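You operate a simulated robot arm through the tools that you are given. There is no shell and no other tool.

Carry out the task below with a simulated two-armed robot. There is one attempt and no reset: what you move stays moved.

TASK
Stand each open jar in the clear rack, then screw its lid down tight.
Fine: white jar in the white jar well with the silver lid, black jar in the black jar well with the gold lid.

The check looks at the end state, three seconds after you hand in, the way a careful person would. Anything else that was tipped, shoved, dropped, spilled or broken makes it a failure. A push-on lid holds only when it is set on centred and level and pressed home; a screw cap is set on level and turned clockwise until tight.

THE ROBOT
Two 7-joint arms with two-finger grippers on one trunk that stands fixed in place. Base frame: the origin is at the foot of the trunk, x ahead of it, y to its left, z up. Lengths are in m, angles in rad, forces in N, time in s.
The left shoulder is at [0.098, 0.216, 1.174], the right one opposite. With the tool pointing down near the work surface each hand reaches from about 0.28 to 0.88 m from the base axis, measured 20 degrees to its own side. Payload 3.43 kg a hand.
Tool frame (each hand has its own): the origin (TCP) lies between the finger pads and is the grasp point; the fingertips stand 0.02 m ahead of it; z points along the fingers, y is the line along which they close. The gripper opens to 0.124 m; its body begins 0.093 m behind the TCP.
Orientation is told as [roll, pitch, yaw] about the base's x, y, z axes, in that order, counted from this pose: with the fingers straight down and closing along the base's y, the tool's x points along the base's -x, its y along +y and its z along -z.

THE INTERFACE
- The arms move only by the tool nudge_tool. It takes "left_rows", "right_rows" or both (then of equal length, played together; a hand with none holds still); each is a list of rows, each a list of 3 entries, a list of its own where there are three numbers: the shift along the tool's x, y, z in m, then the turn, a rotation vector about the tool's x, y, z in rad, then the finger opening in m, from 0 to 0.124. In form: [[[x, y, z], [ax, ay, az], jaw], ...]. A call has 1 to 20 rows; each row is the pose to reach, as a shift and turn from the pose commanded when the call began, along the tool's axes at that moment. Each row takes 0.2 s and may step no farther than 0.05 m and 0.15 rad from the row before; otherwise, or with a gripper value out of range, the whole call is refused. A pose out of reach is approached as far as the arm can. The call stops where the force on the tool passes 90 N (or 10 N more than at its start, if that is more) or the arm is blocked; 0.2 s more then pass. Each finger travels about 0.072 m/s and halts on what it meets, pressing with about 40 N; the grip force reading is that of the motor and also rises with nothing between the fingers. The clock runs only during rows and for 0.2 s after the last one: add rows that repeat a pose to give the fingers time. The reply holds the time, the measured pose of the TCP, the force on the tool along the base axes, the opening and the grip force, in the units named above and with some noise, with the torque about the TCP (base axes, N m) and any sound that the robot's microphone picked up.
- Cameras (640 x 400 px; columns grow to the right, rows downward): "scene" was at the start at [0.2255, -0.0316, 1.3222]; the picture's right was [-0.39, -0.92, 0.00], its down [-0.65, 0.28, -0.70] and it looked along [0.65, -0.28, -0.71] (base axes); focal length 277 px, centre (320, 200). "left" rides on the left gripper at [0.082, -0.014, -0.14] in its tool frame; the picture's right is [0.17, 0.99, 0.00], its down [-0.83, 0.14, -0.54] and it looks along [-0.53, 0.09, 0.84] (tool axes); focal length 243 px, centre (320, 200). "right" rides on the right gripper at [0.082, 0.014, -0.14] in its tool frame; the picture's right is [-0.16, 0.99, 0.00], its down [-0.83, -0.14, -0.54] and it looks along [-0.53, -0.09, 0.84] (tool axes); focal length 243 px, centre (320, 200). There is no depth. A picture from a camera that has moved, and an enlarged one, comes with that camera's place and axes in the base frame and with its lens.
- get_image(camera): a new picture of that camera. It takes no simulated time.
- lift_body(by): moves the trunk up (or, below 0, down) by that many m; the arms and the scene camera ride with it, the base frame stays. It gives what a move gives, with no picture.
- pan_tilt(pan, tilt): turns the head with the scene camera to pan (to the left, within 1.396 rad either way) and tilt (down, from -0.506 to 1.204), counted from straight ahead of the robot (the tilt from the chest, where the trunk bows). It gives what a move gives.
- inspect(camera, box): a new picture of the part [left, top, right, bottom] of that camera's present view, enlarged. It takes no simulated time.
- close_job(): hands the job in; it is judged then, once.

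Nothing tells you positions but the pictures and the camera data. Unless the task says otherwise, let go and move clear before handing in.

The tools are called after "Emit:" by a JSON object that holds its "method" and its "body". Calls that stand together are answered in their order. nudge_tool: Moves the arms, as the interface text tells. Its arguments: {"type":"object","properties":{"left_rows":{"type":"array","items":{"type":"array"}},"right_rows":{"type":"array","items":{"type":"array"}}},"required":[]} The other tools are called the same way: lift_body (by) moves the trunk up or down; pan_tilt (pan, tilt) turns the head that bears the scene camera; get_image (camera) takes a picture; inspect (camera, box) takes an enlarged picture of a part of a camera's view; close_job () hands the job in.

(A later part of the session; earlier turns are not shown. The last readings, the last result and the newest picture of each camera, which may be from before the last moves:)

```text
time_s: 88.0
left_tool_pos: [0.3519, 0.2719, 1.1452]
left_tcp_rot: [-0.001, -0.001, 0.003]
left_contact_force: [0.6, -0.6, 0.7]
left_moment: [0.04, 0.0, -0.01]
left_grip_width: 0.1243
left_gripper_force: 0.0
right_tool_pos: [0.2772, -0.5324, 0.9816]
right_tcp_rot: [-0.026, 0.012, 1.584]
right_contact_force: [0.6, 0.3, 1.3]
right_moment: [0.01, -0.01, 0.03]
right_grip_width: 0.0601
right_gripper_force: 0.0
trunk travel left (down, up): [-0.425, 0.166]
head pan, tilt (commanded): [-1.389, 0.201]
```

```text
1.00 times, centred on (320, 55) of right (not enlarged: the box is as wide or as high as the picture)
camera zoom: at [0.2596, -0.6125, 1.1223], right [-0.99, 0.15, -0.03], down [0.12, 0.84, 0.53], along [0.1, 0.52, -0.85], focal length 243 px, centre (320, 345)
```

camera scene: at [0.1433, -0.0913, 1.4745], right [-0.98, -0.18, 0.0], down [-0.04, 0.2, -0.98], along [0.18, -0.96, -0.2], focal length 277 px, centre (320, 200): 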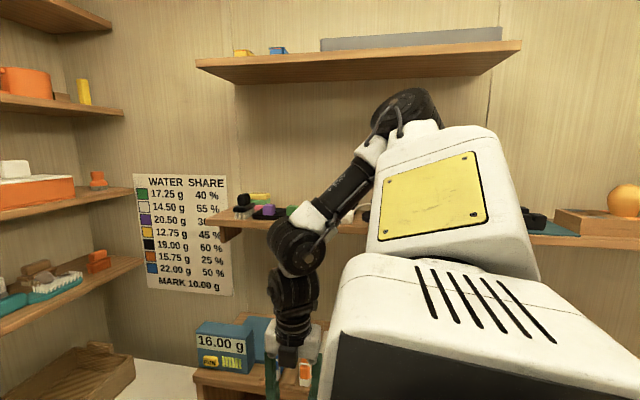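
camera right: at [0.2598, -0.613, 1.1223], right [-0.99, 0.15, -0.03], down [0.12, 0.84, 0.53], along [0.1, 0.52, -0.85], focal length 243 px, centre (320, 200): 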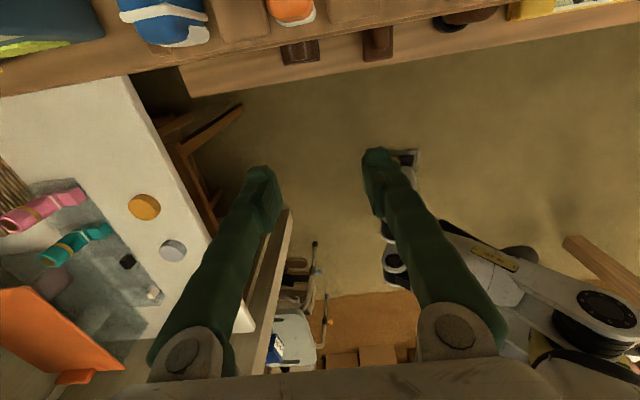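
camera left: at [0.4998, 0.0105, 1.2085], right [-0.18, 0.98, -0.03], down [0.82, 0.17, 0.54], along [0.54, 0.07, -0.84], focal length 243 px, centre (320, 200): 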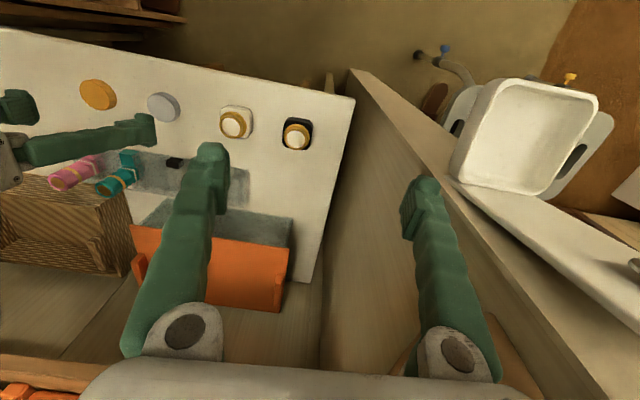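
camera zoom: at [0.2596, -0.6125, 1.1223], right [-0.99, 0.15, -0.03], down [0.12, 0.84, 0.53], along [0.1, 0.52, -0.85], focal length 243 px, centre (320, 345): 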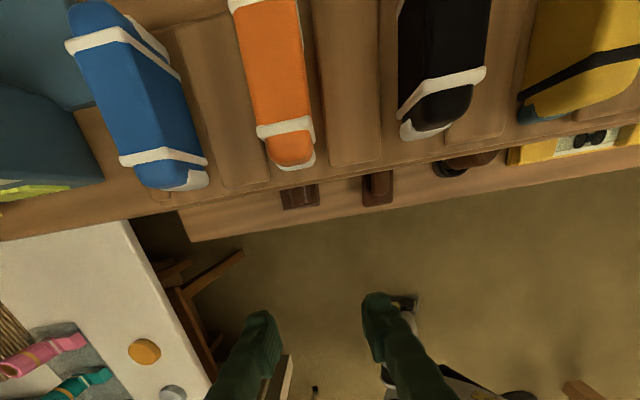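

The items on the counter all look upright. Before trying again somewhere safer, I want a matching view of the left shoulder to confirm the branch difference.

Emit:
{"method": "pan_tilt", "body": {"pan": 1.39, "tilt": 0.3}}

Emit:
{"method": "get_image", "body": {"camera": "scene"}}

Emit:
{"method": "pan_tilt", "body": {"pan": 1.39, "tilt": 0.9}}

Emit:
{"method": "get_image", "body": {"camera": "scene"}}

```text
time_s: 90.4
left_tool_pos: [0.3512, 0.2721, 1.145]
left_tcp_rot: [-0.001, -0.002, 0.0]
left_contact_force: [0.4, 0.4, -0.4]
left_moment: [0.01, 0.04, 0.01]
left_grip_width: 0.124
left_gripper_force: 0.1
right_tool_pos: [0.2777, -0.5309, 0.9828]
right_tcp_rot: [-0.026, 0.012, 1.583]
right_contact_force: [1.2, -1.3, -0.4]
right_moment: [0.01, 0.0, 0.0]
right_grip_width: 0.0602
right_gripper_force: 0.0
trunk travel left (down, up): [-0.425, 0.166]
head pan, tilt (commanded): [1.389, 0.3]
```

```text
taken
camera scene: at [0.1434, 0.0922, 1.4653], right [0.98, -0.18, 0.0], down [-0.05, -0.29, -0.96], along [0.17, 0.94, -0.3], focal length 277 px, centre (320, 200)
```

scene: 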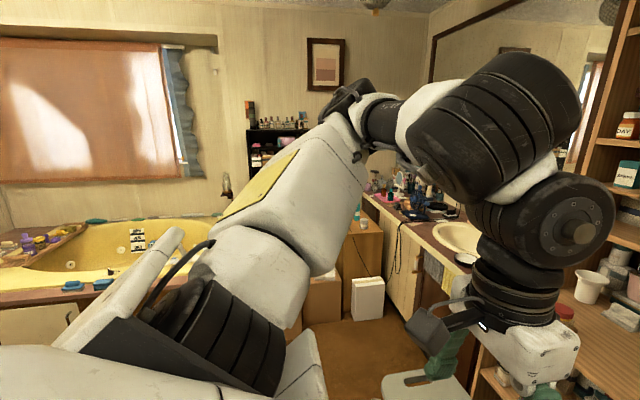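

```text
time_s: 91.4
left_tool_pos: [0.3517, 0.2723, 1.1449]
left_tcp_rot: [0.0, -0.001, 0.001]
left_contact_force: [-0.1, 0.7, 0.1]
left_moment: [0.02, -0.02, 0.02]
left_grip_width: 0.1242
left_gripper_force: 0.2
right_tool_pos: [0.2772, -0.5319, 0.9819]
right_tcp_rot: [-0.026, 0.013, 1.582]
right_contact_force: [-0.6, -0.9, 0.3]
right_moment: [0.01, 0.01, 0.01]
right_grip_width: 0.0599
right_gripper_force: 0.0
trunk travel left (down, up): [-0.425, 0.166]
head pan, tilt (commanded): [1.389, 0.901]
```

```text
taken
camera scene: at [0.1401, 0.0747, 1.4131], right [0.98, -0.18, 0.0], down [-0.14, -0.77, -0.62], along [0.11, 0.61, -0.78], focal length 277 px, centre (320, 200)
```

scene: 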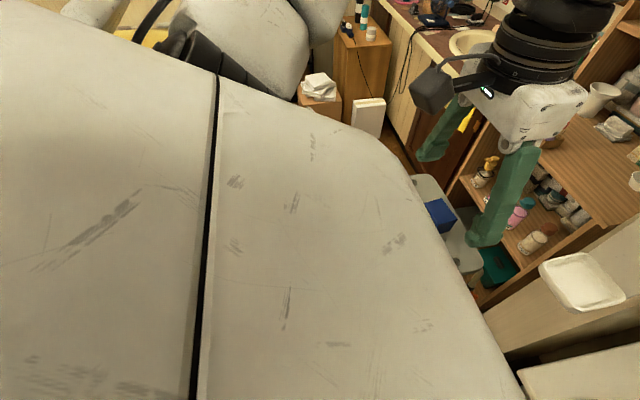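

This confirms it: the left shoulder housing's open side faces the arm, while the right's is turned the other way round. Lowering the right elbow past sideways with the arm hanging, then coming forward, should put it in the normal configuration. I'll raise the trunk for room, keep the hand close to the robot and away from the counter, and turn the hand so its camera faces inward.

Emit:
{"method": "lift_body", "body": {"by": 0.16}}

Emit:
{"method": "nudge_tool", "body": {"right_rows": [[[-0.02, 0.0, 0.0], [0, 0, 0.14], 0.06], [[-0.04, 0.0, 0.0], [0, 0, 0.28], 0.06], [[-0.04, 0.0, 0.0], [0, 0, 0.42], 0.06], [[-0.04, 0.0, 0.0], [0, 0, 0.56], 0.06], [[-0.04, 0.0, 0.0], [0, 0, 0.7], 0.06], [[-0.04, 0.0, 0.0], [0, 0, 0.84], 0.06], [[-0.04, 0.0, 0.0], [0, 0, 0.98], 0.06], [[-0.04, 0.0, 0.0], [0, 0, 1.12], 0.06], [[-0.04, 0.0, 0.0], [0, 0, 1.26], 0.06], [[-0.04, 0.0, 0.0], [0, 0, 1.4], 0.06], [[-0.04, 0.0, 0.0], [0, 0, 1.54], 0.06], [[-0.04, 0.0, 0.0], [0, 0, 1.58], 0.06]]}}

Emit:
{"method": "pan_tilt", "body": {"pan": -1.39, "tilt": 0.3}}

Emit:
{"method": "get_image", "body": {"camera": "scene"}}

```text
time_s: 93.2
left_tool_pos: [0.3074, 0.2719, 1.417]
left_tcp_rot: [-0.001, -0.356, 0.003]
left_contact_force: [0.2, 0.0, 0.1]
left_moment: [-0.03, 0.02, -0.02]
left_grip_width: 0.1243
left_gripper_force: 0.1
right_tool_pos: [0.2791, -0.533, 1.1392]
right_tcp_rot: [-0.024, 0.012, 1.585]
right_contact_force: [-0.7, -0.1, 0.3]
right_moment: [0.0, 0.02, -0.01]
right_grip_width: 0.06
right_gripper_force: 0.0
trunk travel left (down, up): [-0.585, 0.006]
head pan, tilt (commanded): [1.389, 0.901]
```

```text
time_s: 95.8
left_tool_pos: [0.3076, 0.2722, 1.4173]
left_tcp_rot: [0.0, -0.357, 0.002]
left_contact_force: [0.0, -0.3, 0.2]
left_moment: [-0.05, 0.01, 0.02]
left_grip_width: 0.1243
left_gripper_force: 0.0
right_tool_pos: [0.2771, -0.4924, 1.1402]
right_tcp_rot: [-0.012, -0.026, 0.002]
right_contact_force: [-0.6, -0.6, 0.2]
right_moment: [-0.01, 0.01, 0.03]
right_grip_width: 0.0601
right_gripper_force: 0.0
trunk travel left (down, up): [-0.585, 0.006]
head pan, tilt (commanded): [1.389, 0.901]
```

```text
time_s: 98.3
left_tool_pos: [0.3084, 0.2716, 1.4183]
left_tcp_rot: [-0.001, -0.357, 0.003]
left_contact_force: [-0.1, 0.1, 0.1]
left_moment: [-0.02, 0.01, 0.0]
left_grip_width: 0.1241
left_gripper_force: 0.1
right_tool_pos: [0.2774, -0.4915, 1.1399]
right_tcp_rot: [-0.012, -0.026, 0.003]
right_contact_force: [-0.4, -0.2, 0.2]
right_moment: [0.01, -0.02, -0.03]
right_grip_width: 0.06
right_gripper_force: 0.1
trunk travel left (down, up): [-0.585, 0.006]
head pan, tilt (commanded): [-1.389, 0.3]
```

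```text
taken
camera scene: at [0.0315, -0.0914, 1.6462], right [-0.98, -0.18, 0.0], down [-0.05, 0.29, -0.96], along [0.17, -0.94, -0.3], focal length 277 px, centre (320, 200)
```

scene: 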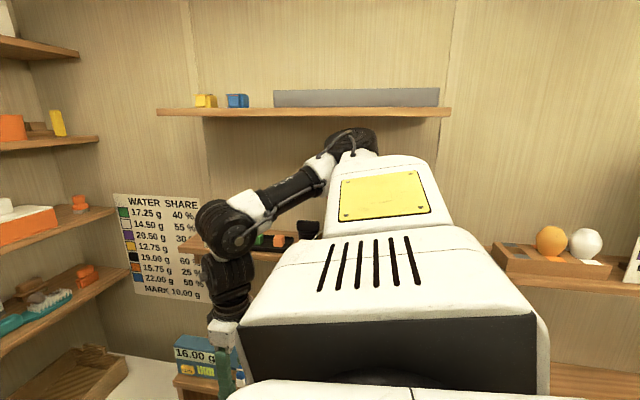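

With the trunk up, the shoulder has moved back, and the right upper arm points sideways and a bit up. I'll bring the hand back beside the shoulder and then straight down, staying at y -0.47, clear of the counter.

Emit:
{"method": "nudge_tool", "body": {"right_rows": [[[0.045, 0.0, 0.0], [0, 0, 0], 0.03], [[0.09, 0.003, 0.005], [0, 0, 0], 0.03], [[0.135, 0.006, 0.01], [0, 0, 0], 0.03], [[0.18, 0.011, 0.02], [0, 0, 0], 0.03], [[0.22, 0.015, 0.045], [0, 0, 0], 0.03], [[0.25, 0.018, 0.08], [0, 0, 0], 0.03], [[0.25, 0.018, 0.08], [0, 0, 0], 0.03]]}}

Emit:
{"method": "get_image", "body": {"camera": "scene"}}

Emit:
{"method": "get_image", "body": {"camera": "right"}}

```text
time_s: 99.9
left_tool_pos: [0.31, 0.2747, 1.4163]
left_tcp_rot: [0.0, -0.354, 0.006]
left_contact_force: [0.8, 0.2, -1.0]
left_moment: [-0.06, 0.01, -0.05]
left_grip_width: 0.1241
left_gripper_force: 0.1
right_tool_pos: [0.033, -0.5228, 1.0187]
right_tcp_rot: [-0.015, -0.023, 0.004]
right_contact_force: [-0.2, -0.3, 0.2]
right_moment: [-0.03, 0.05, -0.02]
right_grip_width: 0.03
right_gripper_force: 0.1
right hand out of reach, approached as far as the arm can: row 2, 3, 4, 5, 6, 7
trunk travel left (down, up): [-0.585, 0.006]
head pan, tilt (commanded): [-1.389, 0.3]
```

```text
taken
camera scene: at [0.0345, -0.0883, 1.6462], right [-0.98, -0.18, 0.0], down [-0.06, 0.29, -0.96], along [0.17, -0.94, -0.29], focal length 277 px, centre (320, 200)
```

scene: 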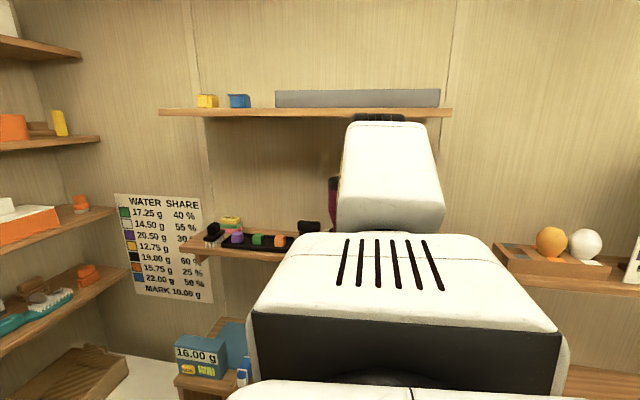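

```text
taken
camera right: at [-0.0539, -0.5073, 1.1552], right [0.16, 0.99, -0.01], down [0.82, -0.13, 0.56], along [0.55, -0.1, -0.83], focal length 243 px, centre (320, 200)
```

right: 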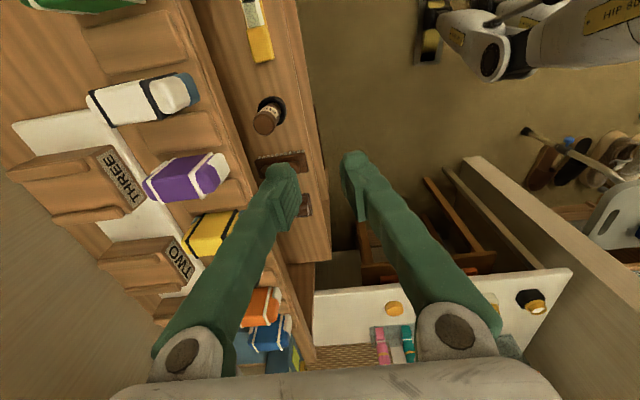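

The upper arm is pointing straight out sideways now, at the fold limit. I'll go down while easing inward to y -0.46, away from the counter.

Emit:
{"method": "nudge_tool", "body": {"right_rows": [[[0.0, 0.01, 0.04], [0, 0, 0], 0.03], [[0.0, 0.025, 0.08], [0, 0, 0], 0.03], [[0.0, 0.04, 0.12], [0, 0, 0], 0.03], [[0.0, 0.055, 0.16], [0, 0, 0], 0.03], [[0.0, 0.06, 0.2], [0, 0, 0], 0.03], [[0.0, 0.06, 0.2], [0, 0, 0], 0.03]]}}

Emit:
{"method": "get_image", "body": {"camera": "scene"}}

Emit:
{"method": "get_image", "body": {"camera": "right"}}

```text
time_s: 101.3
left_tool_pos: [0.3073, 0.2721, 1.4172]
left_tcp_rot: [0.002, -0.355, 0.004]
left_contact_force: [-0.6, 0.6, -0.5]
left_moment: [-0.01, 0.02, 0.01]
left_grip_width: 0.1239
left_gripper_force: 0.1
right_tool_pos: [0.0384, -0.4635, 0.8143]
right_tcp_rot: [-0.012, -0.026, 0.004]
right_contact_force: [0.2, -0.5, 0.5]
right_moment: [0.01, -0.02, 0.02]
right_grip_width: 0.0298
right_gripper_force: 0.0
trunk travel left (down, up): [-0.585, 0.006]
head pan, tilt (commanded): [-1.389, 0.3]
```

```text
taken
camera scene: at [0.0312, -0.0911, 1.6462], right [-0.98, -0.18, 0.0], down [-0.05, 0.29, -0.96], along [0.17, -0.94, -0.3], focal length 277 px, centre (320, 200)
```

scene: 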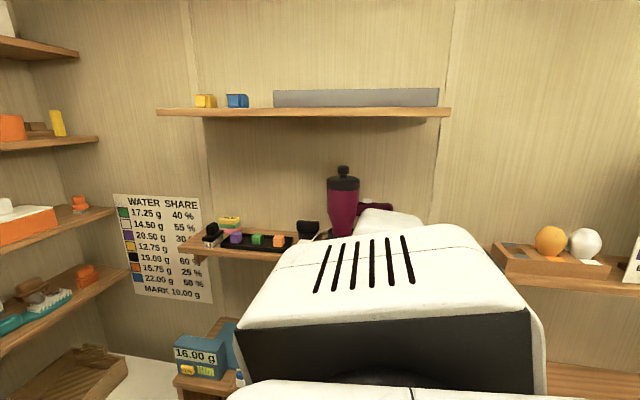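

```text
taken
camera right: at [-0.0496, -0.4496, 0.9522], right [0.16, 0.99, -0.01], down [0.82, -0.13, 0.56], along [0.55, -0.1, -0.83], focal length 243 px, centre (320, 200)
```

right: 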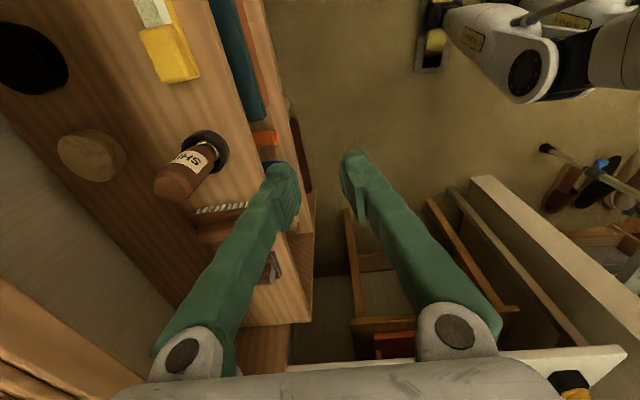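

The upper arm has dropped below sideways with the housing still cover-up, so it seems to have gone through. I'll lower a bit more and come inward, so the arm hangs clearly, and then move forward.

Emit:
{"method": "nudge_tool", "body": {"right_rows": [[[0.0, 0.015, 0.04], [0, 0, 0], 0.03], [[0.0, 0.03, 0.08], [0, 0, 0], 0.03], [[-0.04, 0.04, 0.09], [0, 0, 0], 0.03], [[-0.08, 0.05, 0.09], [0, 0, 0], 0.03], [[-0.12, 0.06, 0.09], [0, 0, 0], 0.03], [[-0.16, 0.07, 0.08], [0, 0, 0], 0.03], [[-0.2, 0.08, 0.06], [0, 0, 0], 0.03], [[-0.2, 0.08, 0.06], [0, 0, 0], 0.03]]}}

Emit:
{"method": "get_image", "body": {"camera": "scene"}}

Emit:
{"method": "get_image", "body": {"camera": "right"}}

```text
time_s: 103.1
left_tool_pos: [0.3071, 0.2708, 1.4183]
left_tcp_rot: [0.001, -0.357, 0.003]
left_contact_force: [-0.9, 0.0, 0.3]
left_moment: [0.0, -0.03, 0.02]
left_grip_width: 0.124
left_gripper_force: 0.0
right_tool_pos: [0.2391, -0.3859, 0.7597]
right_tcp_rot: [-0.013, -0.025, 0.004]
right_contact_force: [-0.2, -0.3, 0.9]
right_moment: [-0.01, 0.02, 0.0]
right_grip_width: 0.0302
right_gripper_force: 0.1
trunk travel left (down, up): [-0.585, 0.006]
head pan, tilt (commanded): [-1.389, 0.3]
```

```text
taken
camera scene: at [0.0306, -0.0917, 1.6462], right [-0.98, -0.18, 0.0], down [-0.05, 0.29, -0.96], along [0.17, -0.94, -0.3], focal length 277 px, centre (320, 200)
```

scene: 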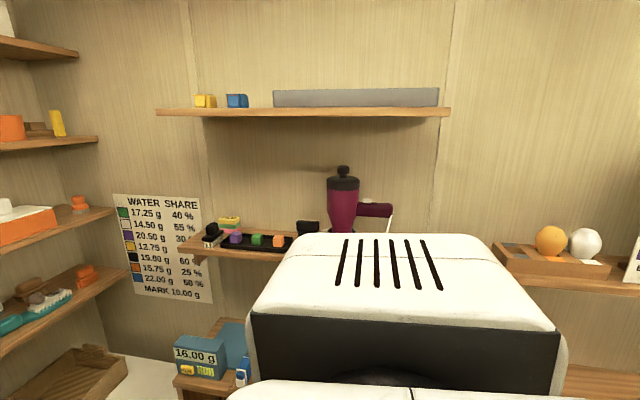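

```text
taken
camera right: at [0.1511, -0.3706, 0.8975], right [0.16, 0.99, -0.01], down [0.82, -0.13, 0.56], along [0.55, -0.1, -0.83], focal length 243 px, centre (320, 200)
```

right: 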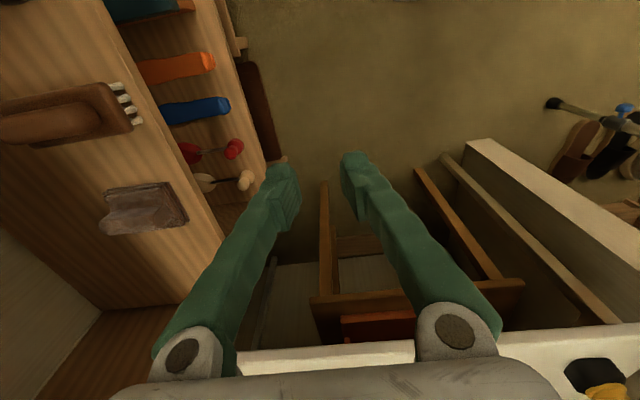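

The upper arm now hangs below the housing, so the flip seems to have worked. I'll move forward, up and inward to in front of the table, and check the inward reach.

Emit:
{"method": "nudge_tool", "body": {"right_rows": [[[-0.035, 0.022, -0.023], [0, 0, 0], 0.06], [[-0.07, 0.044, -0.046], [0, 0, 0], 0.06], [[-0.105, 0.066, -0.07], [0, 0, 0], 0.06], [[-0.14, 0.088, -0.093], [0, 0, 0], 0.06], [[-0.175, 0.11, -0.116], [0, 0, 0], 0.06], [[-0.21, 0.132, -0.14], [0, 0, 0], 0.06], [[-0.21, 0.175, -0.14], [0, 0, 0], 0.06], [[-0.21, 0.215, -0.14], [0, 0, 0], 0.06], [[-0.21, 0.215, -0.14], [0, 0, 0], 0.06]]}}

Emit:
{"method": "get_image", "body": {"camera": "right"}}

```text
time_s: 105.1
left_tool_pos: [0.3075, 0.2706, 1.4194]
left_tcp_rot: [0.0, -0.357, 0.004]
left_contact_force: [-0.2, 0.4, 0.2]
left_moment: [0.01, 0.01, 0.03]
left_grip_width: 0.124
left_gripper_force: 0.0
right_tool_pos: [0.4443, -0.1704, 0.9034]
right_tcp_rot: [-0.012, -0.026, 0.004]
right_contact_force: [-0.8, -0.1, -0.7]
right_moment: [0.0, 0.03, 0.02]
right_grip_width: 0.06
right_gripper_force: 0.0
trunk travel left (down, up): [-0.585, 0.006]
head pan, tilt (commanded): [-1.389, 0.3]
```

```text
taken
camera right: at [0.3562, -0.1553, 1.04], right [0.16, 0.99, -0.01], down [0.82, -0.13, 0.56], along [0.55, -0.1, -0.83], focal length 243 px, centre (320, 200)
```

right: 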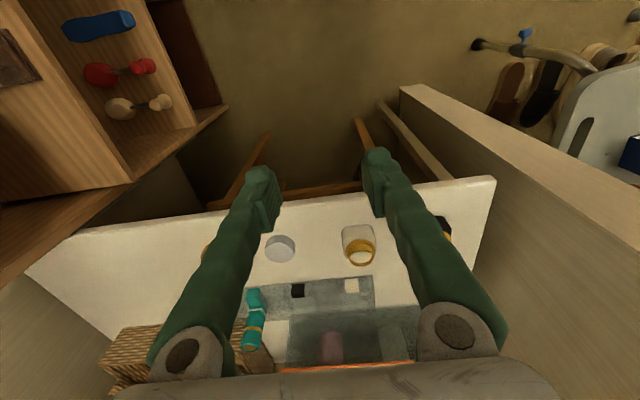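

The flip worked: the right hand is at (0.444, -0.170) with no complaint, well past the old limit. I'll level the small tilt, raise the hand, and bring the trunk back down to its starting height, where the forward reach is longer.

Emit:
{"method": "nudge_tool", "body": {"right_rows": [[[0.0, 0.0, -0.04], [-0.012, 0.026, 0.004], 0.06], [[0.0, 0.0, -0.085], [-0.012, 0.026, 0.004], 0.06], [[0.0, 0.0, -0.13], [-0.012, 0.026, 0.004], 0.06], [[0.0, 0.0, -0.175], [-0.012, 0.026, 0.004], 0.06], [[0.0, 0.0, -0.22], [-0.012, 0.026, 0.004], 0.06], [[0.0, 0.0, -0.25], [-0.012, 0.026, 0.004], 0.06], [[0.0, 0.0, -0.25], [-0.012, 0.026, 0.004], 0.06]]}}

Emit:
{"method": "lift_body", "body": {"by": -0.26}}

Emit:
{"method": "pan_tilt", "body": {"pan": -0.3, "tilt": 0.8}}

Emit:
{"method": "get_image", "body": {"camera": "scene"}}

```text
time_s: 106.7
left_tool_pos: [0.3079, 0.2724, 1.4171]
left_tcp_rot: [-0.001, -0.355, 0.003]
left_contact_force: [0.7, -0.1, 0.0]
left_moment: [0.02, -0.01, 0.0]
left_grip_width: 0.1241
left_gripper_force: 0.0
right_tool_pos: [0.4424, -0.1695, 1.1519]
right_tcp_rot: [0.001, 0.003, 0.005]
right_contact_force: [0.1, 0.1, 0.4]
right_moment: [0.02, -0.01, 0.01]
right_grip_width: 0.0601
right_gripper_force: 0.0
right hand out of reach, approached as far as the arm can: row 6, 7
trunk travel left (down, up): [-0.585, 0.006]
head pan, tilt (commanded): [-1.389, 0.3]
```

```text
time_s: 109.3
left_tool_pos: [0.3538, 0.272, 1.0238]
left_tcp_rot: [0.001, 0.098, 0.003]
left_contact_force: [0.6, -0.1, 0.1]
left_moment: [-0.01, -0.02, 0.0]
left_grip_width: 0.1239
left_gripper_force: 0.0
right_tool_pos: [0.361, -0.1697, 0.7241]
right_tcp_rot: [0.004, 0.457, 0.003]
right_contact_force: [-0.3, 0.1, 0.4]
right_moment: [-0.02, -0.02, 0.0]
right_grip_width: 0.06
right_gripper_force: 0.0
trunk travel left (down, up): [-0.325, 0.266]
head pan, tilt (commanded): [-1.389, 0.3]
```

```text
time_s: 110.7
left_tool_pos: [0.3543, 0.2726, 1.0226]
left_tcp_rot: [0.002, 0.098, 0.004]
left_contact_force: [-1.7, -0.4, -0.5]
left_moment: [0.0, -0.02, 0.0]
left_grip_width: 0.1237
left_gripper_force: 0.0
right_tool_pos: [0.3603, -0.1692, 0.7239]
right_tcp_rot: [0.004, 0.457, 0.003]
right_contact_force: [0.7, -0.2, 0.3]
right_moment: [-0.01, -0.01, -0.01]
right_grip_width: 0.0601
right_gripper_force: 0.1
trunk travel left (down, up): [-0.325, 0.266]
head pan, tilt (commanded): [-0.3, 0.799]
```

```text
taken
camera scene: at [0.228, -0.0236, 1.3215], right [-0.3, -0.95, 0.0], down [-0.68, 0.21, -0.7], along [0.67, -0.21, -0.72], focal length 277 px, centre (320, 200)
```

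scene: 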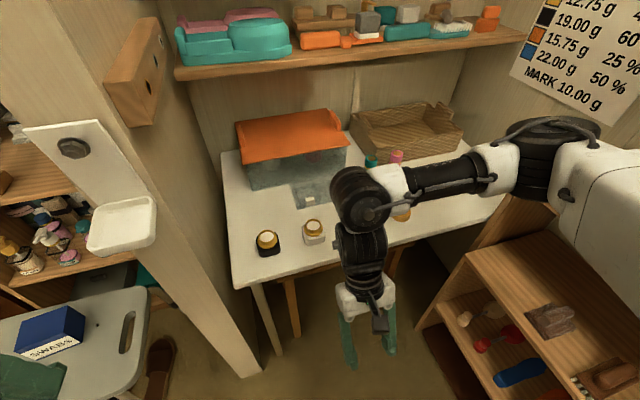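

The trunk's chest pitched as it came down and both hands rode along, so the right hand now tilts 0.457 at (0.36, -0.17, 0.72), in front of the table. I'll raise and level it.

Emit:
{"method": "nudge_tool", "body": {"right_rows": [[[0.007, 0.0, -0.041], [0, -0.0915, 0], 0.06], [[0.014, 0.0, -0.082], [0, -0.183, 0], 0.06], [[0.021, 0.0, -0.123], [0, -0.2745, 0], 0.06], [[0.028, 0.0, -0.165], [0, -0.366, 0], 0.06], [[0.034, 0.0, -0.206], [0, -0.457, 0], 0.06], [[0.034, 0.0, -0.206], [0, -0.457, 0], 0.06]]}}

Emit:
{"method": "get_image", "body": {"camera": "scene"}}

```text
time_s: 112.1
left_tool_pos: [0.354, 0.2714, 1.023]
left_tcp_rot: [0.001, 0.098, 0.003]
left_contact_force: [-0.9, -0.5, -0.6]
left_moment: [-0.04, 0.02, -0.01]
left_grip_width: 0.1239
left_gripper_force: 0.1
right_tool_pos: [0.504, -0.2232, 0.9234]
right_tcp_rot: [0.005, 0.005, 0.004]
right_contact_force: [0.4, 0.1, -0.5]
right_moment: [0.01, 0.04, -0.01]
right_grip_width: 0.0599
right_gripper_force: 0.0
right hand out of reach, approached as far as the arm can: row 1, 2, 3, 4, 5, 6
trunk travel left (down, up): [-0.325, 0.266]
head pan, tilt (commanded): [-0.3, 0.799]
```

```text
taken
camera scene: at [0.2288, -0.0238, 1.3213], right [-0.3, -0.96, 0.0], down [-0.69, 0.21, -0.7], along [0.67, -0.21, -0.72], focal length 277 px, centre (320, 200)
```

scene: 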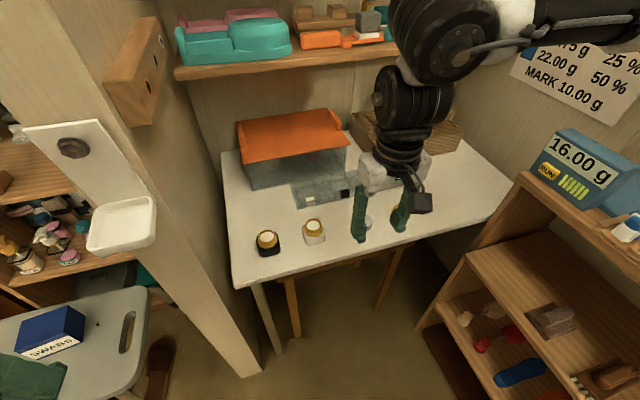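

The hand leveled but stopped at (0.504, -0.223), short of the target again. I'll check the shoulder to see which way round it is now.

Emit:
{"method": "pan_tilt", "body": {"pan": -1.39, "tilt": 0.3}}

Emit:
{"method": "get_image", "body": {"camera": "scene"}}

Emit:
{"method": "pan_tilt", "body": {"pan": -0.9, "tilt": 0.2}}

Emit:
{"method": "get_image", "body": {"camera": "scene"}}

```text
time_s: 113.4
left_tool_pos: [0.3543, 0.2718, 1.0231]
left_tcp_rot: [0.002, 0.097, 0.003]
left_contact_force: [0.2, -0.3, 0.1]
left_moment: [0.01, 0.01, 0.0]
left_grip_width: 0.1241
left_gripper_force: 0.1
right_tool_pos: [0.505, -0.2227, 0.9236]
right_tcp_rot: [0.006, 0.003, 0.006]
right_contact_force: [-0.3, -0.2, 1.0]
right_moment: [0.0, -0.02, 0.0]
right_grip_width: 0.0597
right_gripper_force: 0.1
trunk travel left (down, up): [-0.325, 0.266]
head pan, tilt (commanded): [-1.389, 0.3]
```

```text
taken
camera scene: at [0.1678, -0.0915, 1.3658], right [-0.98, -0.18, 0.0], down [-0.05, 0.29, -0.96], along [0.17, -0.94, -0.3], focal length 277 px, centre (320, 200)
```

scene: 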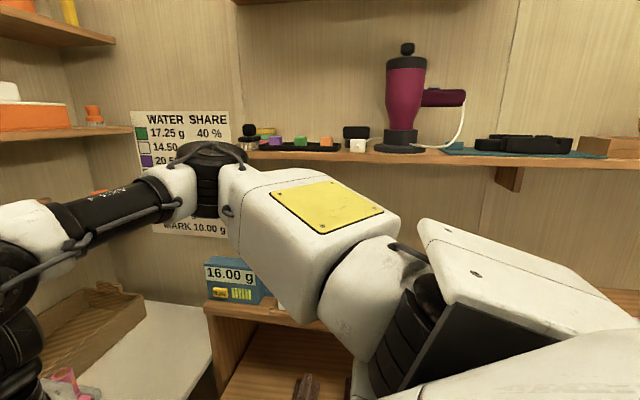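

```text
time_s: 114.3
left_tool_pos: [0.3538, 0.2723, 1.0227]
left_tcp_rot: [0.002, 0.098, 0.003]
left_contact_force: [0.5, -0.2, 0.1]
left_moment: [0.0, -0.01, 0.02]
left_grip_width: 0.124
left_gripper_force: 0.1
right_tool_pos: [0.5053, -0.2244, 0.9235]
right_tcp_rot: [0.005, 0.002, 0.006]
right_contact_force: [0.4, 0.1, 0.1]
right_moment: [-0.01, -0.01, -0.01]
right_grip_width: 0.0602
right_gripper_force: 0.0
trunk travel left (down, up): [-0.325, 0.266]
head pan, tilt (commanded): [-0.901, 0.201]
```

```text
taken
camera scene: at [0.2087, -0.0727, 1.3751], right [-0.78, -0.62, 0.0], down [-0.12, 0.16, -0.98], along [0.61, -0.77, -0.2], focal length 277 px, centre (320, 200)
```

scene: 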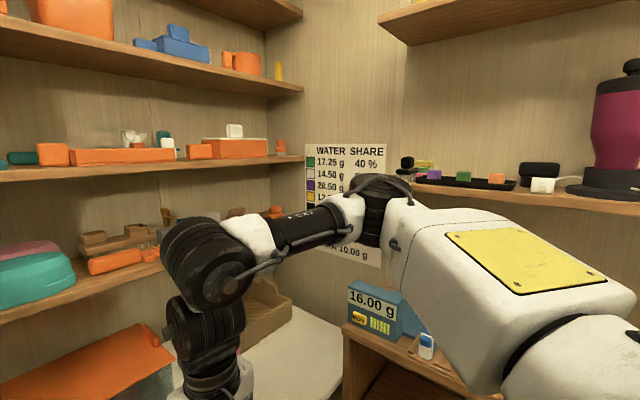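

The housing now shows its open side toward the arm, so the flip held. My last target was simply too close to the shoulder. I'll go forward and inward now, above the white jar.

Emit:
{"method": "pan_tilt", "body": {"pan": -0.3, "tilt": 0.8}}

Emit:
{"method": "nudge_tool", "body": {"right_rows": [[[-0.03, 0.015, 0.0], [0, 0, 0], 0.06], [[-0.06, 0.03, 0.0], [0, 0, 0], 0.06], [[-0.09, 0.045, 0.0], [0, 0, 0], 0.06], [[-0.09, 0.075, 0.0], [0, 0, 0], 0.06], [[-0.09, 0.105, 0.0], [0, 0, 0], 0.06], [[-0.09, 0.13, 0.0], [0, 0, 0], 0.06], [[-0.09, 0.13, 0.0], [0, 0, 0], 0.06]]}}

Emit:
{"method": "get_image", "body": {"camera": "scene"}}

Emit:
{"method": "get_image", "body": {"camera": "right"}}

```text
time_s: 115.3
left_tool_pos: [0.3533, 0.2732, 1.0232]
left_tcp_rot: [0.002, 0.099, 0.004]
left_contact_force: [-0.9, -0.2, -0.1]
left_moment: [0.05, 0.0, 0.01]
left_grip_width: 0.1239
left_gripper_force: 0.1
right_tool_pos: [0.5042, -0.2238, 0.9227]
right_tcp_rot: [0.006, 0.004, 0.005]
right_contact_force: [0.1, 0.0, 0.1]
right_moment: [-0.03, -0.02, 0.04]
right_grip_width: 0.0601
right_gripper_force: 0.1
trunk travel left (down, up): [-0.325, 0.266]
head pan, tilt (commanded): [-0.3, 0.799]
```

```text
time_s: 116.9
left_tool_pos: [0.355, 0.2703, 1.0229]
left_tcp_rot: [0.0, 0.097, 0.003]
left_contact_force: [0.6, -0.3, 0.8]
left_moment: [0.0, 0.05, -0.01]
left_grip_width: 0.1244
left_gripper_force: 0.0
right_tool_pos: [0.598, -0.0961, 0.9191]
right_tcp_rot: [0.002, 0.0, 0.001]
right_contact_force: [0.5, 0.1, -0.2]
right_moment: [0.03, 0.01, 0.03]
right_grip_width: 0.0604
right_gripper_force: 0.1
trunk travel left (down, up): [-0.325, 0.266]
head pan, tilt (commanded): [-0.3, 0.799]
```

```text
taken
camera scene: at [0.2278, -0.0241, 1.3215], right [-0.3, -0.96, 0.0], down [-0.68, 0.21, -0.7], along [0.67, -0.21, -0.72], focal length 277 px, centre (320, 200)
```

scene: 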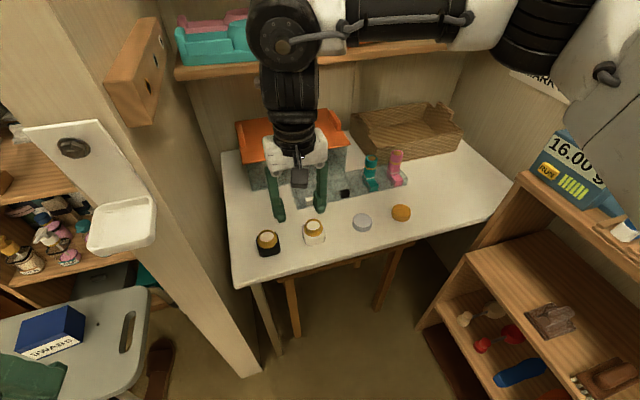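

```text
taken
camera right: at [0.5143, -0.0834, 1.059], right [0.16, 0.99, 0.0], down [0.83, -0.14, 0.54], along [0.53, -0.09, -0.84], focal length 243 px, centre (320, 200)
```

right: 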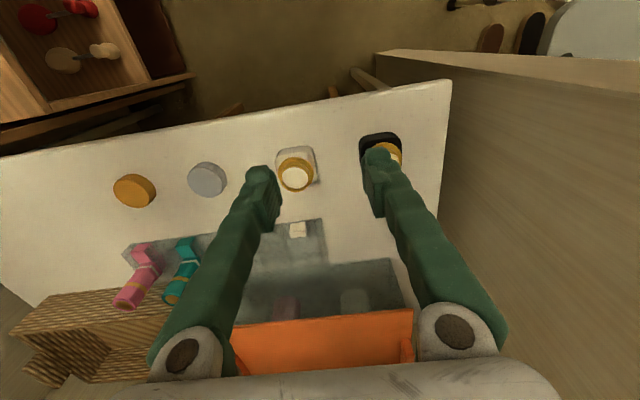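

The right arm now reaches over the jars at (0.598, -0.096). I'll take enlarged views of the jars, the wells and the rack to measure them accurately.

Emit:
{"method": "inspect", "body": {"camera": "right", "box": [250, 120, 410, 220]}}

Emit:
{"method": "inspect", "body": {"camera": "right", "box": [190, 200, 350, 300]}}

Emit:
{"method": "inspect", "body": {"camera": "scene", "box": [230, 150, 420, 270]}}

```text
4.00 times, centred on (330, 170) of right
camera zoom: at [0.5143, -0.0834, 1.059], right [0.16, 0.99, 0.0], down [0.83, -0.14, 0.54], along [0.53, -0.09, -0.84], focal length 970 px, centre (280, 320)
```

zoom: 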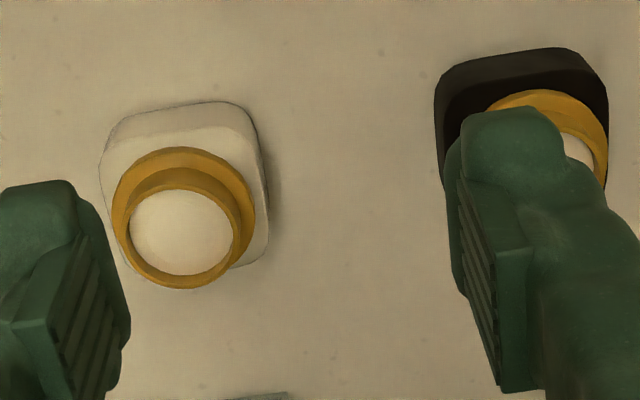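

```text
4.00 times, centred on (270, 250) of right
camera zoom: at [0.5143, -0.0834, 1.059], right [0.16, 0.99, 0.0], down [0.83, -0.14, 0.54], along [0.53, -0.09, -0.84], focal length 970 px, centre (520, 0)
```

zoom: 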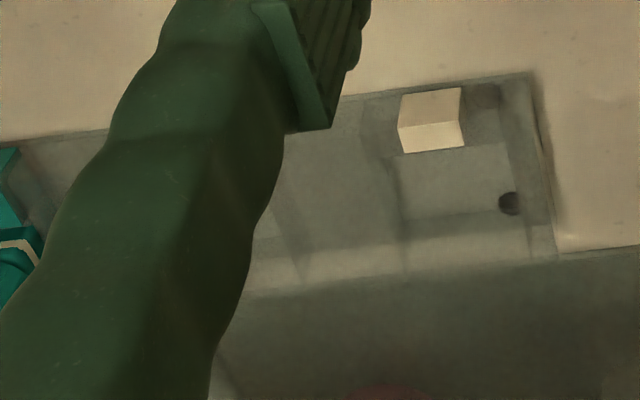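

```text
3.33 times, centred on (325, 210) of scene
camera zoom: at [0.2278, -0.0241, 1.3215], right [-0.3, -0.96, 0.0], down [-0.68, 0.21, -0.7], along [0.67, -0.21, -0.72], focal length 922 px, centre (303, 167)
```

zoom: 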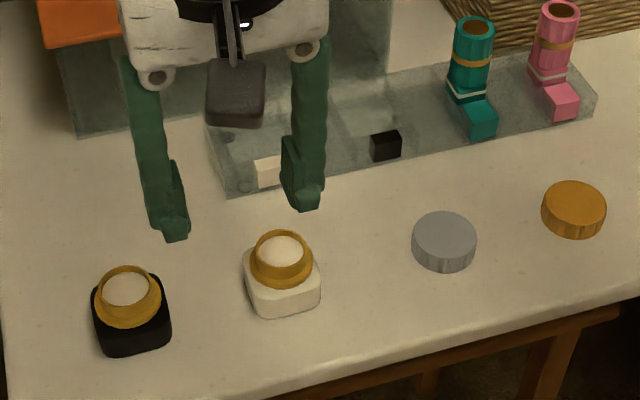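

The jars are square-bodied, aligned with the table axes, and have a gold collar with a narrower threaded rim. I'll take enlarged views of the lids from here to pin down the table height.

Emit:
{"method": "inspect", "body": {"camera": "right", "box": [100, 140, 260, 240]}}

Emit:
{"method": "inspect", "body": {"camera": "scene", "box": [300, 170, 420, 245]}}

Emit:
{"method": "inspect", "body": {"camera": "scene", "box": [240, 190, 360, 265]}}

```text
4.00 times, centred on (180, 190) of right
camera zoom: at [0.5143, -0.0834, 1.059], right [0.16, 0.99, 0.0], down [0.83, -0.14, 0.54], along [0.53, -0.09, -0.84], focal length 970 px, centre (880, 240)
```

zoom: 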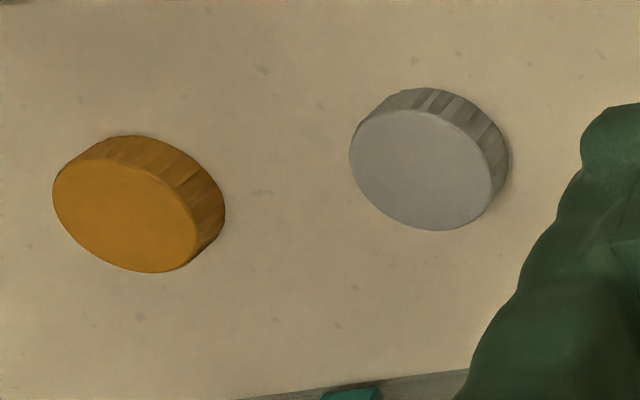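

```text
5.33 times, centred on (360, 208) of scene
camera zoom: at [0.2278, -0.0241, 1.3215], right [-0.3, -0.96, 0.0], down [-0.68, 0.21, -0.7], along [0.67, -0.21, -0.72], focal length 1476 px, centre (107, 160)
```

zoom: 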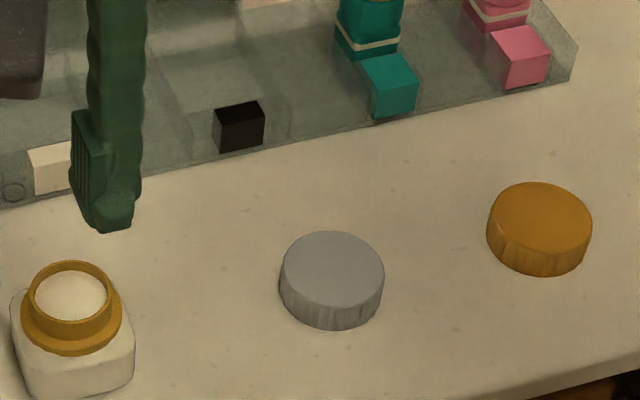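

```text
5.33 times, centred on (300, 228) of scene
camera zoom: at [0.2278, -0.0241, 1.3215], right [-0.3, -0.96, 0.0], down [-0.68, 0.21, -0.7], along [0.67, -0.21, -0.72], focal length 1476 px, centre (427, 53)
```

zoom: 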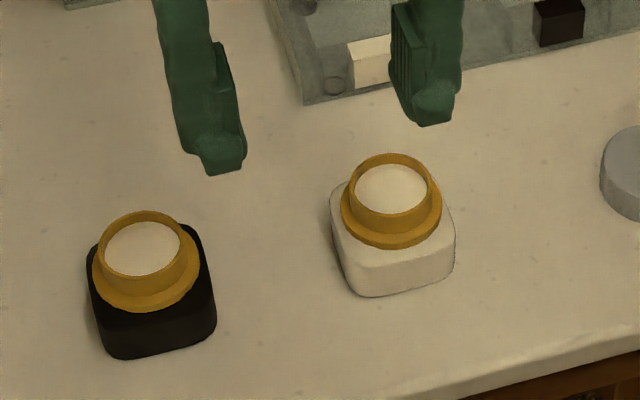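

From several views the table is at about z 0.722 and the lids are about 0.053 across and 0.020 tall. The black jar is at (0.6535, -0.020), the white jar at (0.6545, -0.139), the silver lid at (0.655, -0.279) and the gold lid at (0.655, -0.397), with jar rims at about z 0.775. Next I'll move over to look straight into the two wells.

Emit:
{"method": "nudge_tool", "body": {"right_rows": [[[-0.005, -0.03, -0.005], [0, 0, 0], 0.124], [[-0.01, -0.06, -0.01], [0, 0, 0], 0.124], [[-0.015, -0.09, -0.01], [0, 0, 0], 0.124], [[-0.022, -0.122, -0.01], [0, 0, 0], 0.124], [[-0.022, -0.122, -0.01], [0, 0, 0], 0.124]]}}

Emit:
{"method": "get_image", "body": {"camera": "right"}}

Emit:
{"method": "inspect", "body": {"camera": "right", "box": [250, 180, 410, 280]}}

```text
time_s: 118.1
left_tool_pos: [0.354, 0.2718, 1.0224]
left_tcp_rot: [0.001, 0.099, 0.004]
left_contact_force: [0.4, 0.6, 0.6]
left_moment: [0.01, 0.05, 0.0]
left_grip_width: 0.1241
left_gripper_force: 0.0
right_tool_pos: [0.6203, -0.216, 0.9313]
right_tcp_rot: [0.003, 0.0, 0.001]
right_contact_force: [-0.4, 0.2, 0.4]
right_moment: [-0.02, -0.02, 0.02]
right_grip_width: 0.1238
right_gripper_force: 0.0
trunk travel left (down, up): [-0.325, 0.266]
head pan, tilt (commanded): [-0.3, 0.799]
```

```text
taken
camera right: at [0.5365, -0.2046, 1.0703], right [0.16, 0.99, 0.0], down [0.83, -0.14, 0.54], along [0.53, -0.09, -0.84], focal length 243 px, centre (320, 200)
```

right: 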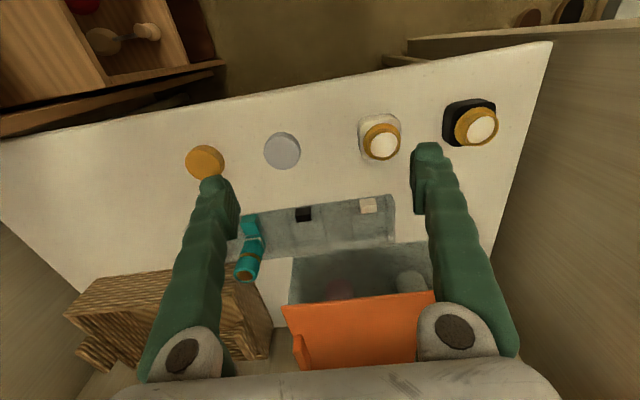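

```text
4.00 times, centred on (330, 230) of right
camera zoom: at [0.5365, -0.2046, 1.0703], right [0.16, 0.99, 0.0], down [0.83, -0.14, 0.54], along [0.53, -0.09, -0.84], focal length 970 px, centre (280, 80)
```

zoom: 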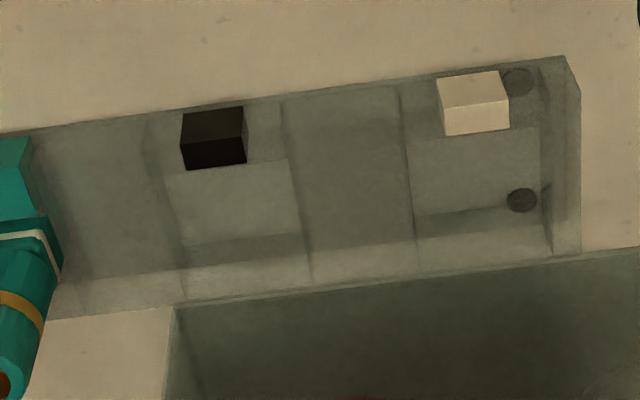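

I can see the rack now: it is about 0.027 m high, from x 0.765 to 0.85. The white well is centred near (0.808, -0.163) and is only a few millimetres wider than the jar, so alignment matters. I'll square and centre the jar with the gripper in both directions before lifting it, starting by moving above the white jar with the hand turned 90°.

Emit:
{"method": "nudge_tool", "body": {"right_rows": [[[-0.01, 0.02, 0.0], [0, 0, -0.14], 0.1], [[-0.02, 0.04, 0.0], [0, 0, -0.28], 0.1], [[-0.03, 0.06, 0.0], [0, 0, -0.42], 0.1], [[-0.0372, 0.077, 0.0], [0, 0, -0.56], 0.1], [[-0.0372, 0.077, 0.0], [0, 0, -0.7], 0.1], [[-0.0372, 0.077, 0.01], [0, 0, -0.84], 0.1], [[-0.0372, 0.077, 0.02], [0, 0, -0.98], 0.1], [[-0.0372, 0.077, 0.03], [0, 0, -1.12], 0.1], [[-0.0372, 0.077, 0.03], [0, 0, -1.26], 0.1], [[-0.0372, 0.077, 0.03], [0, 0, -1.4], 0.1], [[-0.0372, 0.077, 0.03], [0, 0, -1.54], 0.1], [[-0.0372, 0.077, 0.03], [0, 0, -1.572], 0.1], [[-0.0372, 0.077, 0.03], [0, 0, -1.572], 0.1]]}}

Emit:
{"method": "get_image", "body": {"camera": "right"}}

Emit:
{"method": "inspect", "body": {"camera": "scene", "box": [220, 160, 380, 260]}}

```text
time_s: 120.9
left_tool_pos: [0.354, 0.2715, 1.0231]
left_tcp_rot: [0.002, 0.098, 0.005]
left_contact_force: [0.1, -0.4, 0.5]
left_moment: [-0.02, 0.0, 0.0]
left_grip_width: 0.1242
left_gripper_force: 0.1
right_tool_pos: [0.6568, -0.1405, 0.9]
right_tcp_rot: [0.001, -0.003, 1.577]
right_contact_force: [0.6, -0.1, 0.4]
right_moment: [-0.02, 0.02, 0.03]
right_grip_width: 0.0998
right_gripper_force: 0.0
trunk travel left (down, up): [-0.325, 0.266]
head pan, tilt (commanded): [-0.3, 0.799]
```

```text
taken
camera right: at [0.6421, -0.2228, 1.0405], right [-0.99, 0.16, 0.0], down [0.14, 0.83, 0.54], along [0.09, 0.54, -0.84], focal length 243 px, centre (320, 200)
```

right: 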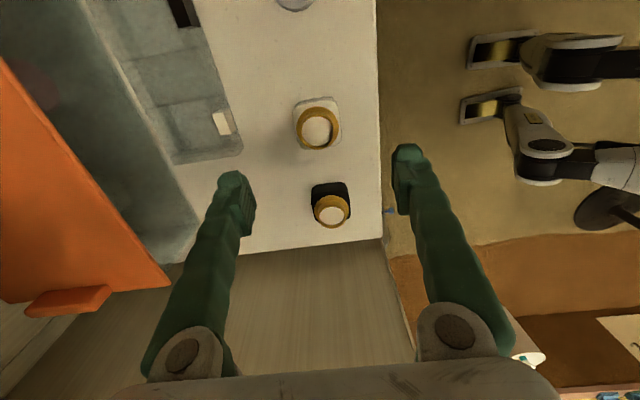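

```text
4.00 times, centred on (300, 210) of scene
camera zoom: at [0.228, -0.0235, 1.3215], right [-0.3, -0.96, 0.0], down [-0.68, 0.21, -0.7], along [0.67, -0.21, -0.72], focal length 1107 px, centre (400, 160)
```

zoom: 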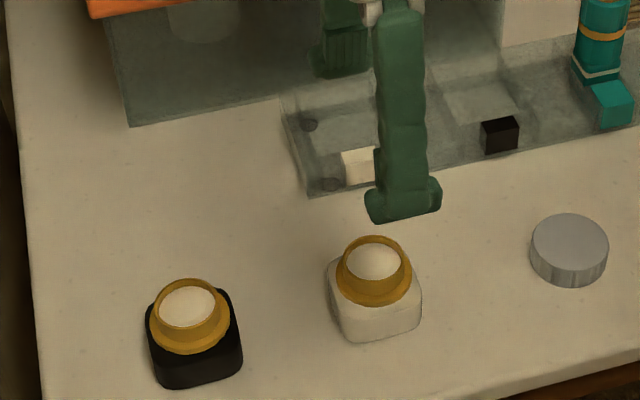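

The hand is above the white jar with its fingers along x. An enlarged look from this angle will give me the jar's x position more precisely.

Emit:
{"method": "inspect", "body": {"camera": "right", "box": [260, 80, 380, 155]}}

Emit:
{"method": "inspect", "body": {"camera": "right", "box": [270, 160, 390, 235]}}

Emit:
{"method": "inspect", "body": {"camera": "right", "box": [110, 60, 270, 160]}}

```text
5.33 times, centred on (320, 118) of right
camera zoom: at [0.6421, -0.2228, 1.0405], right [-0.99, 0.16, 0.0], down [0.14, 0.83, 0.54], along [0.09, 0.54, -0.84], focal length 1294 px, centre (320, 640)
```

zoom: 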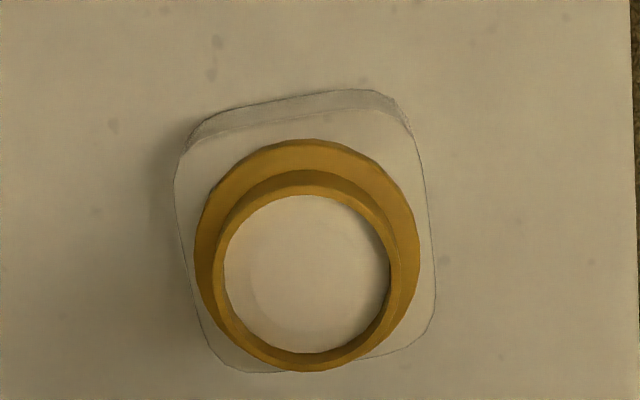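

```text
5.33 times, centred on (330, 198) of right
camera zoom: at [0.6421, -0.2228, 1.0405], right [-0.99, 0.16, 0.0], down [0.14, 0.83, 0.54], along [0.09, 0.54, -0.84], focal length 1294 px, centre (267, 213)
```

zoom: 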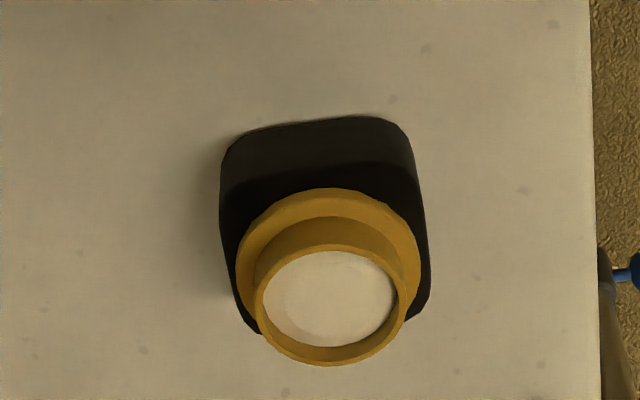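

```text
4.00 times, centred on (190, 110) of right
camera zoom: at [0.6421, -0.2228, 1.0405], right [-0.99, 0.16, 0.0], down [0.14, 0.83, 0.54], along [0.09, 0.54, -0.84], focal length 970 px, centre (840, 560)
```

zoom: 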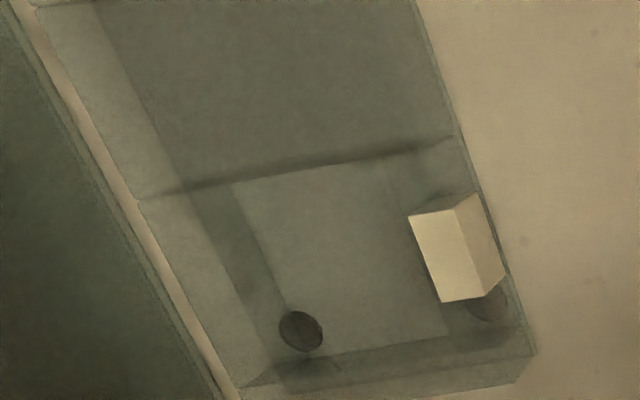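

Combining the views, the white jar's centre is near (0.658, -0.1405) with its rim at z 0.770, and the white well's centre is near (0.809, -0.1625). I'll go down around the white jar's body with the fingers along x and close gently to centre and square it in x.

Emit:
{"method": "nudge_tool", "body": {"right_rows": [[[0.0, 0.0, 0.04], [0, 0, 0], 0.1], [[0.0, 0.0, 0.08], [0, 0, 0], 0.1], [[0.0, 0.0, 0.12], [0, 0, 0], 0.1], [[0.0, 0.0, 0.15], [0, 0, 0], 0.1], [[0.0, 0.0, 0.15], [0, 0, 0], 0.1]]}}

Emit:
{"method": "get_image", "body": {"camera": "right"}}

Emit:
{"method": "inspect", "body": {"camera": "scene", "box": [220, 160, 380, 260]}}

```text
time_s: 122.1
left_tool_pos: [0.3533, 0.2713, 1.0228]
left_tcp_rot: [0.0, 0.099, 0.003]
left_contact_force: [-0.2, -0.1, 0.2]
left_moment: [-0.02, -0.05, 0.03]
left_grip_width: 0.124
left_gripper_force: 0.0
right_tool_pos: [0.6561, -0.1393, 0.7511]
right_tcp_rot: [-0.001, -0.004, 1.576]
right_contact_force: [-0.3, -0.6, 0.1]
right_moment: [0.0, 0.02, 0.01]
right_grip_width: 0.1
right_gripper_force: 0.0
trunk travel left (down, up): [-0.325, 0.266]
head pan, tilt (commanded): [-0.3, 0.799]
```

```text
taken
camera right: at [0.6406, -0.2218, 0.8906], right [-0.99, 0.16, 0.0], down [0.14, 0.83, 0.54], along [0.09, 0.53, -0.84], focal length 243 px, centre (320, 200)
```

right: 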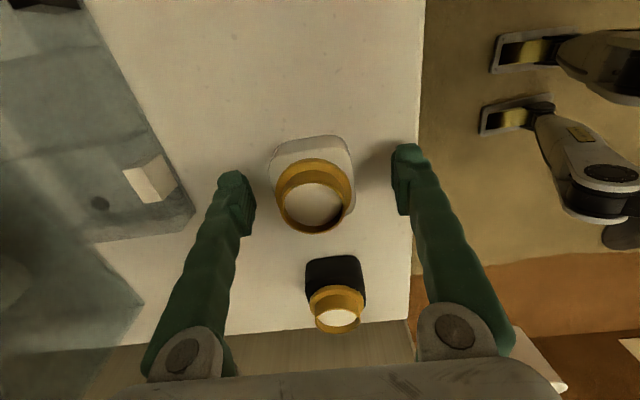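

```text
4.00 times, centred on (300, 210) of scene
camera zoom: at [0.2276, -0.0233, 1.3216], right [-0.3, -0.96, 0.0], down [-0.68, 0.21, -0.7], along [0.67, -0.21, -0.72], focal length 1107 px, centre (400, 160)
```

zoom: 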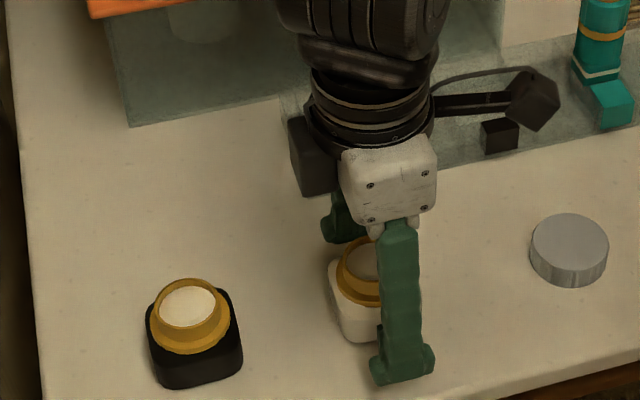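

The fingers straddle the jar body with clearance on both sides. I'll close to centre it in x.

Emit:
{"method": "nudge_tool", "body": {"right_rows": [[[0.003, 0.0, 0.0], [0, 0, 0], 0.07], [[0.003, 0.0, 0.0], [0, 0, 0], 0.05], [[0.003, 0.0, 0.0], [0, 0, 0], 0.05], [[0.003, 0.0, 0.0], [0, 0, 0], 0.05], [[0.003, 0.0, 0.0], [0, 0, 0], 0.05]]}}

Emit:
{"method": "get_image", "body": {"camera": "right"}}

```text
time_s: 123.3
left_tool_pos: [0.3534, 0.2722, 1.0233]
left_tcp_rot: [0.001, 0.099, 0.003]
left_contact_force: [-0.2, -0.4, -0.8]
left_moment: [0.0, 0.02, 0.03]
left_grip_width: 0.1242
left_gripper_force: 0.1
right_tool_pos: [0.6566, -0.1412, 0.7508]
right_tcp_rot: [0.001, -0.003, 1.575]
right_contact_force: [0.3, 0.1, -0.2]
right_moment: [0.02, -0.05, -0.02]
right_grip_width: 0.0547
right_gripper_force: 40.2
trunk travel left (down, up): [-0.325, 0.266]
head pan, tilt (commanded): [-0.3, 0.799]
```

```text
taken
camera right: at [0.6411, -0.2247, 0.8899], right [-0.99, 0.16, 0.0], down [0.14, 0.83, 0.54], along [0.09, 0.53, -0.84], focal length 243 px, centre (320, 200)
```

right: 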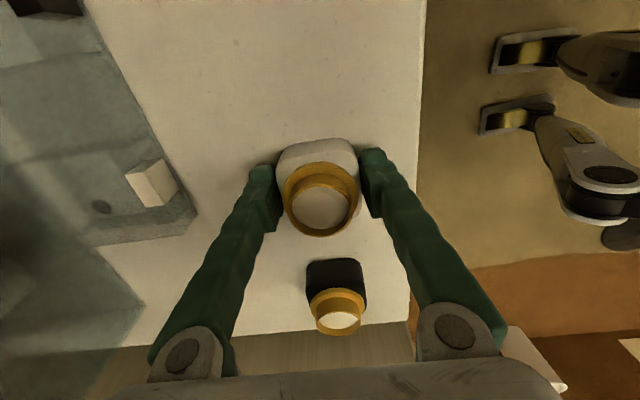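

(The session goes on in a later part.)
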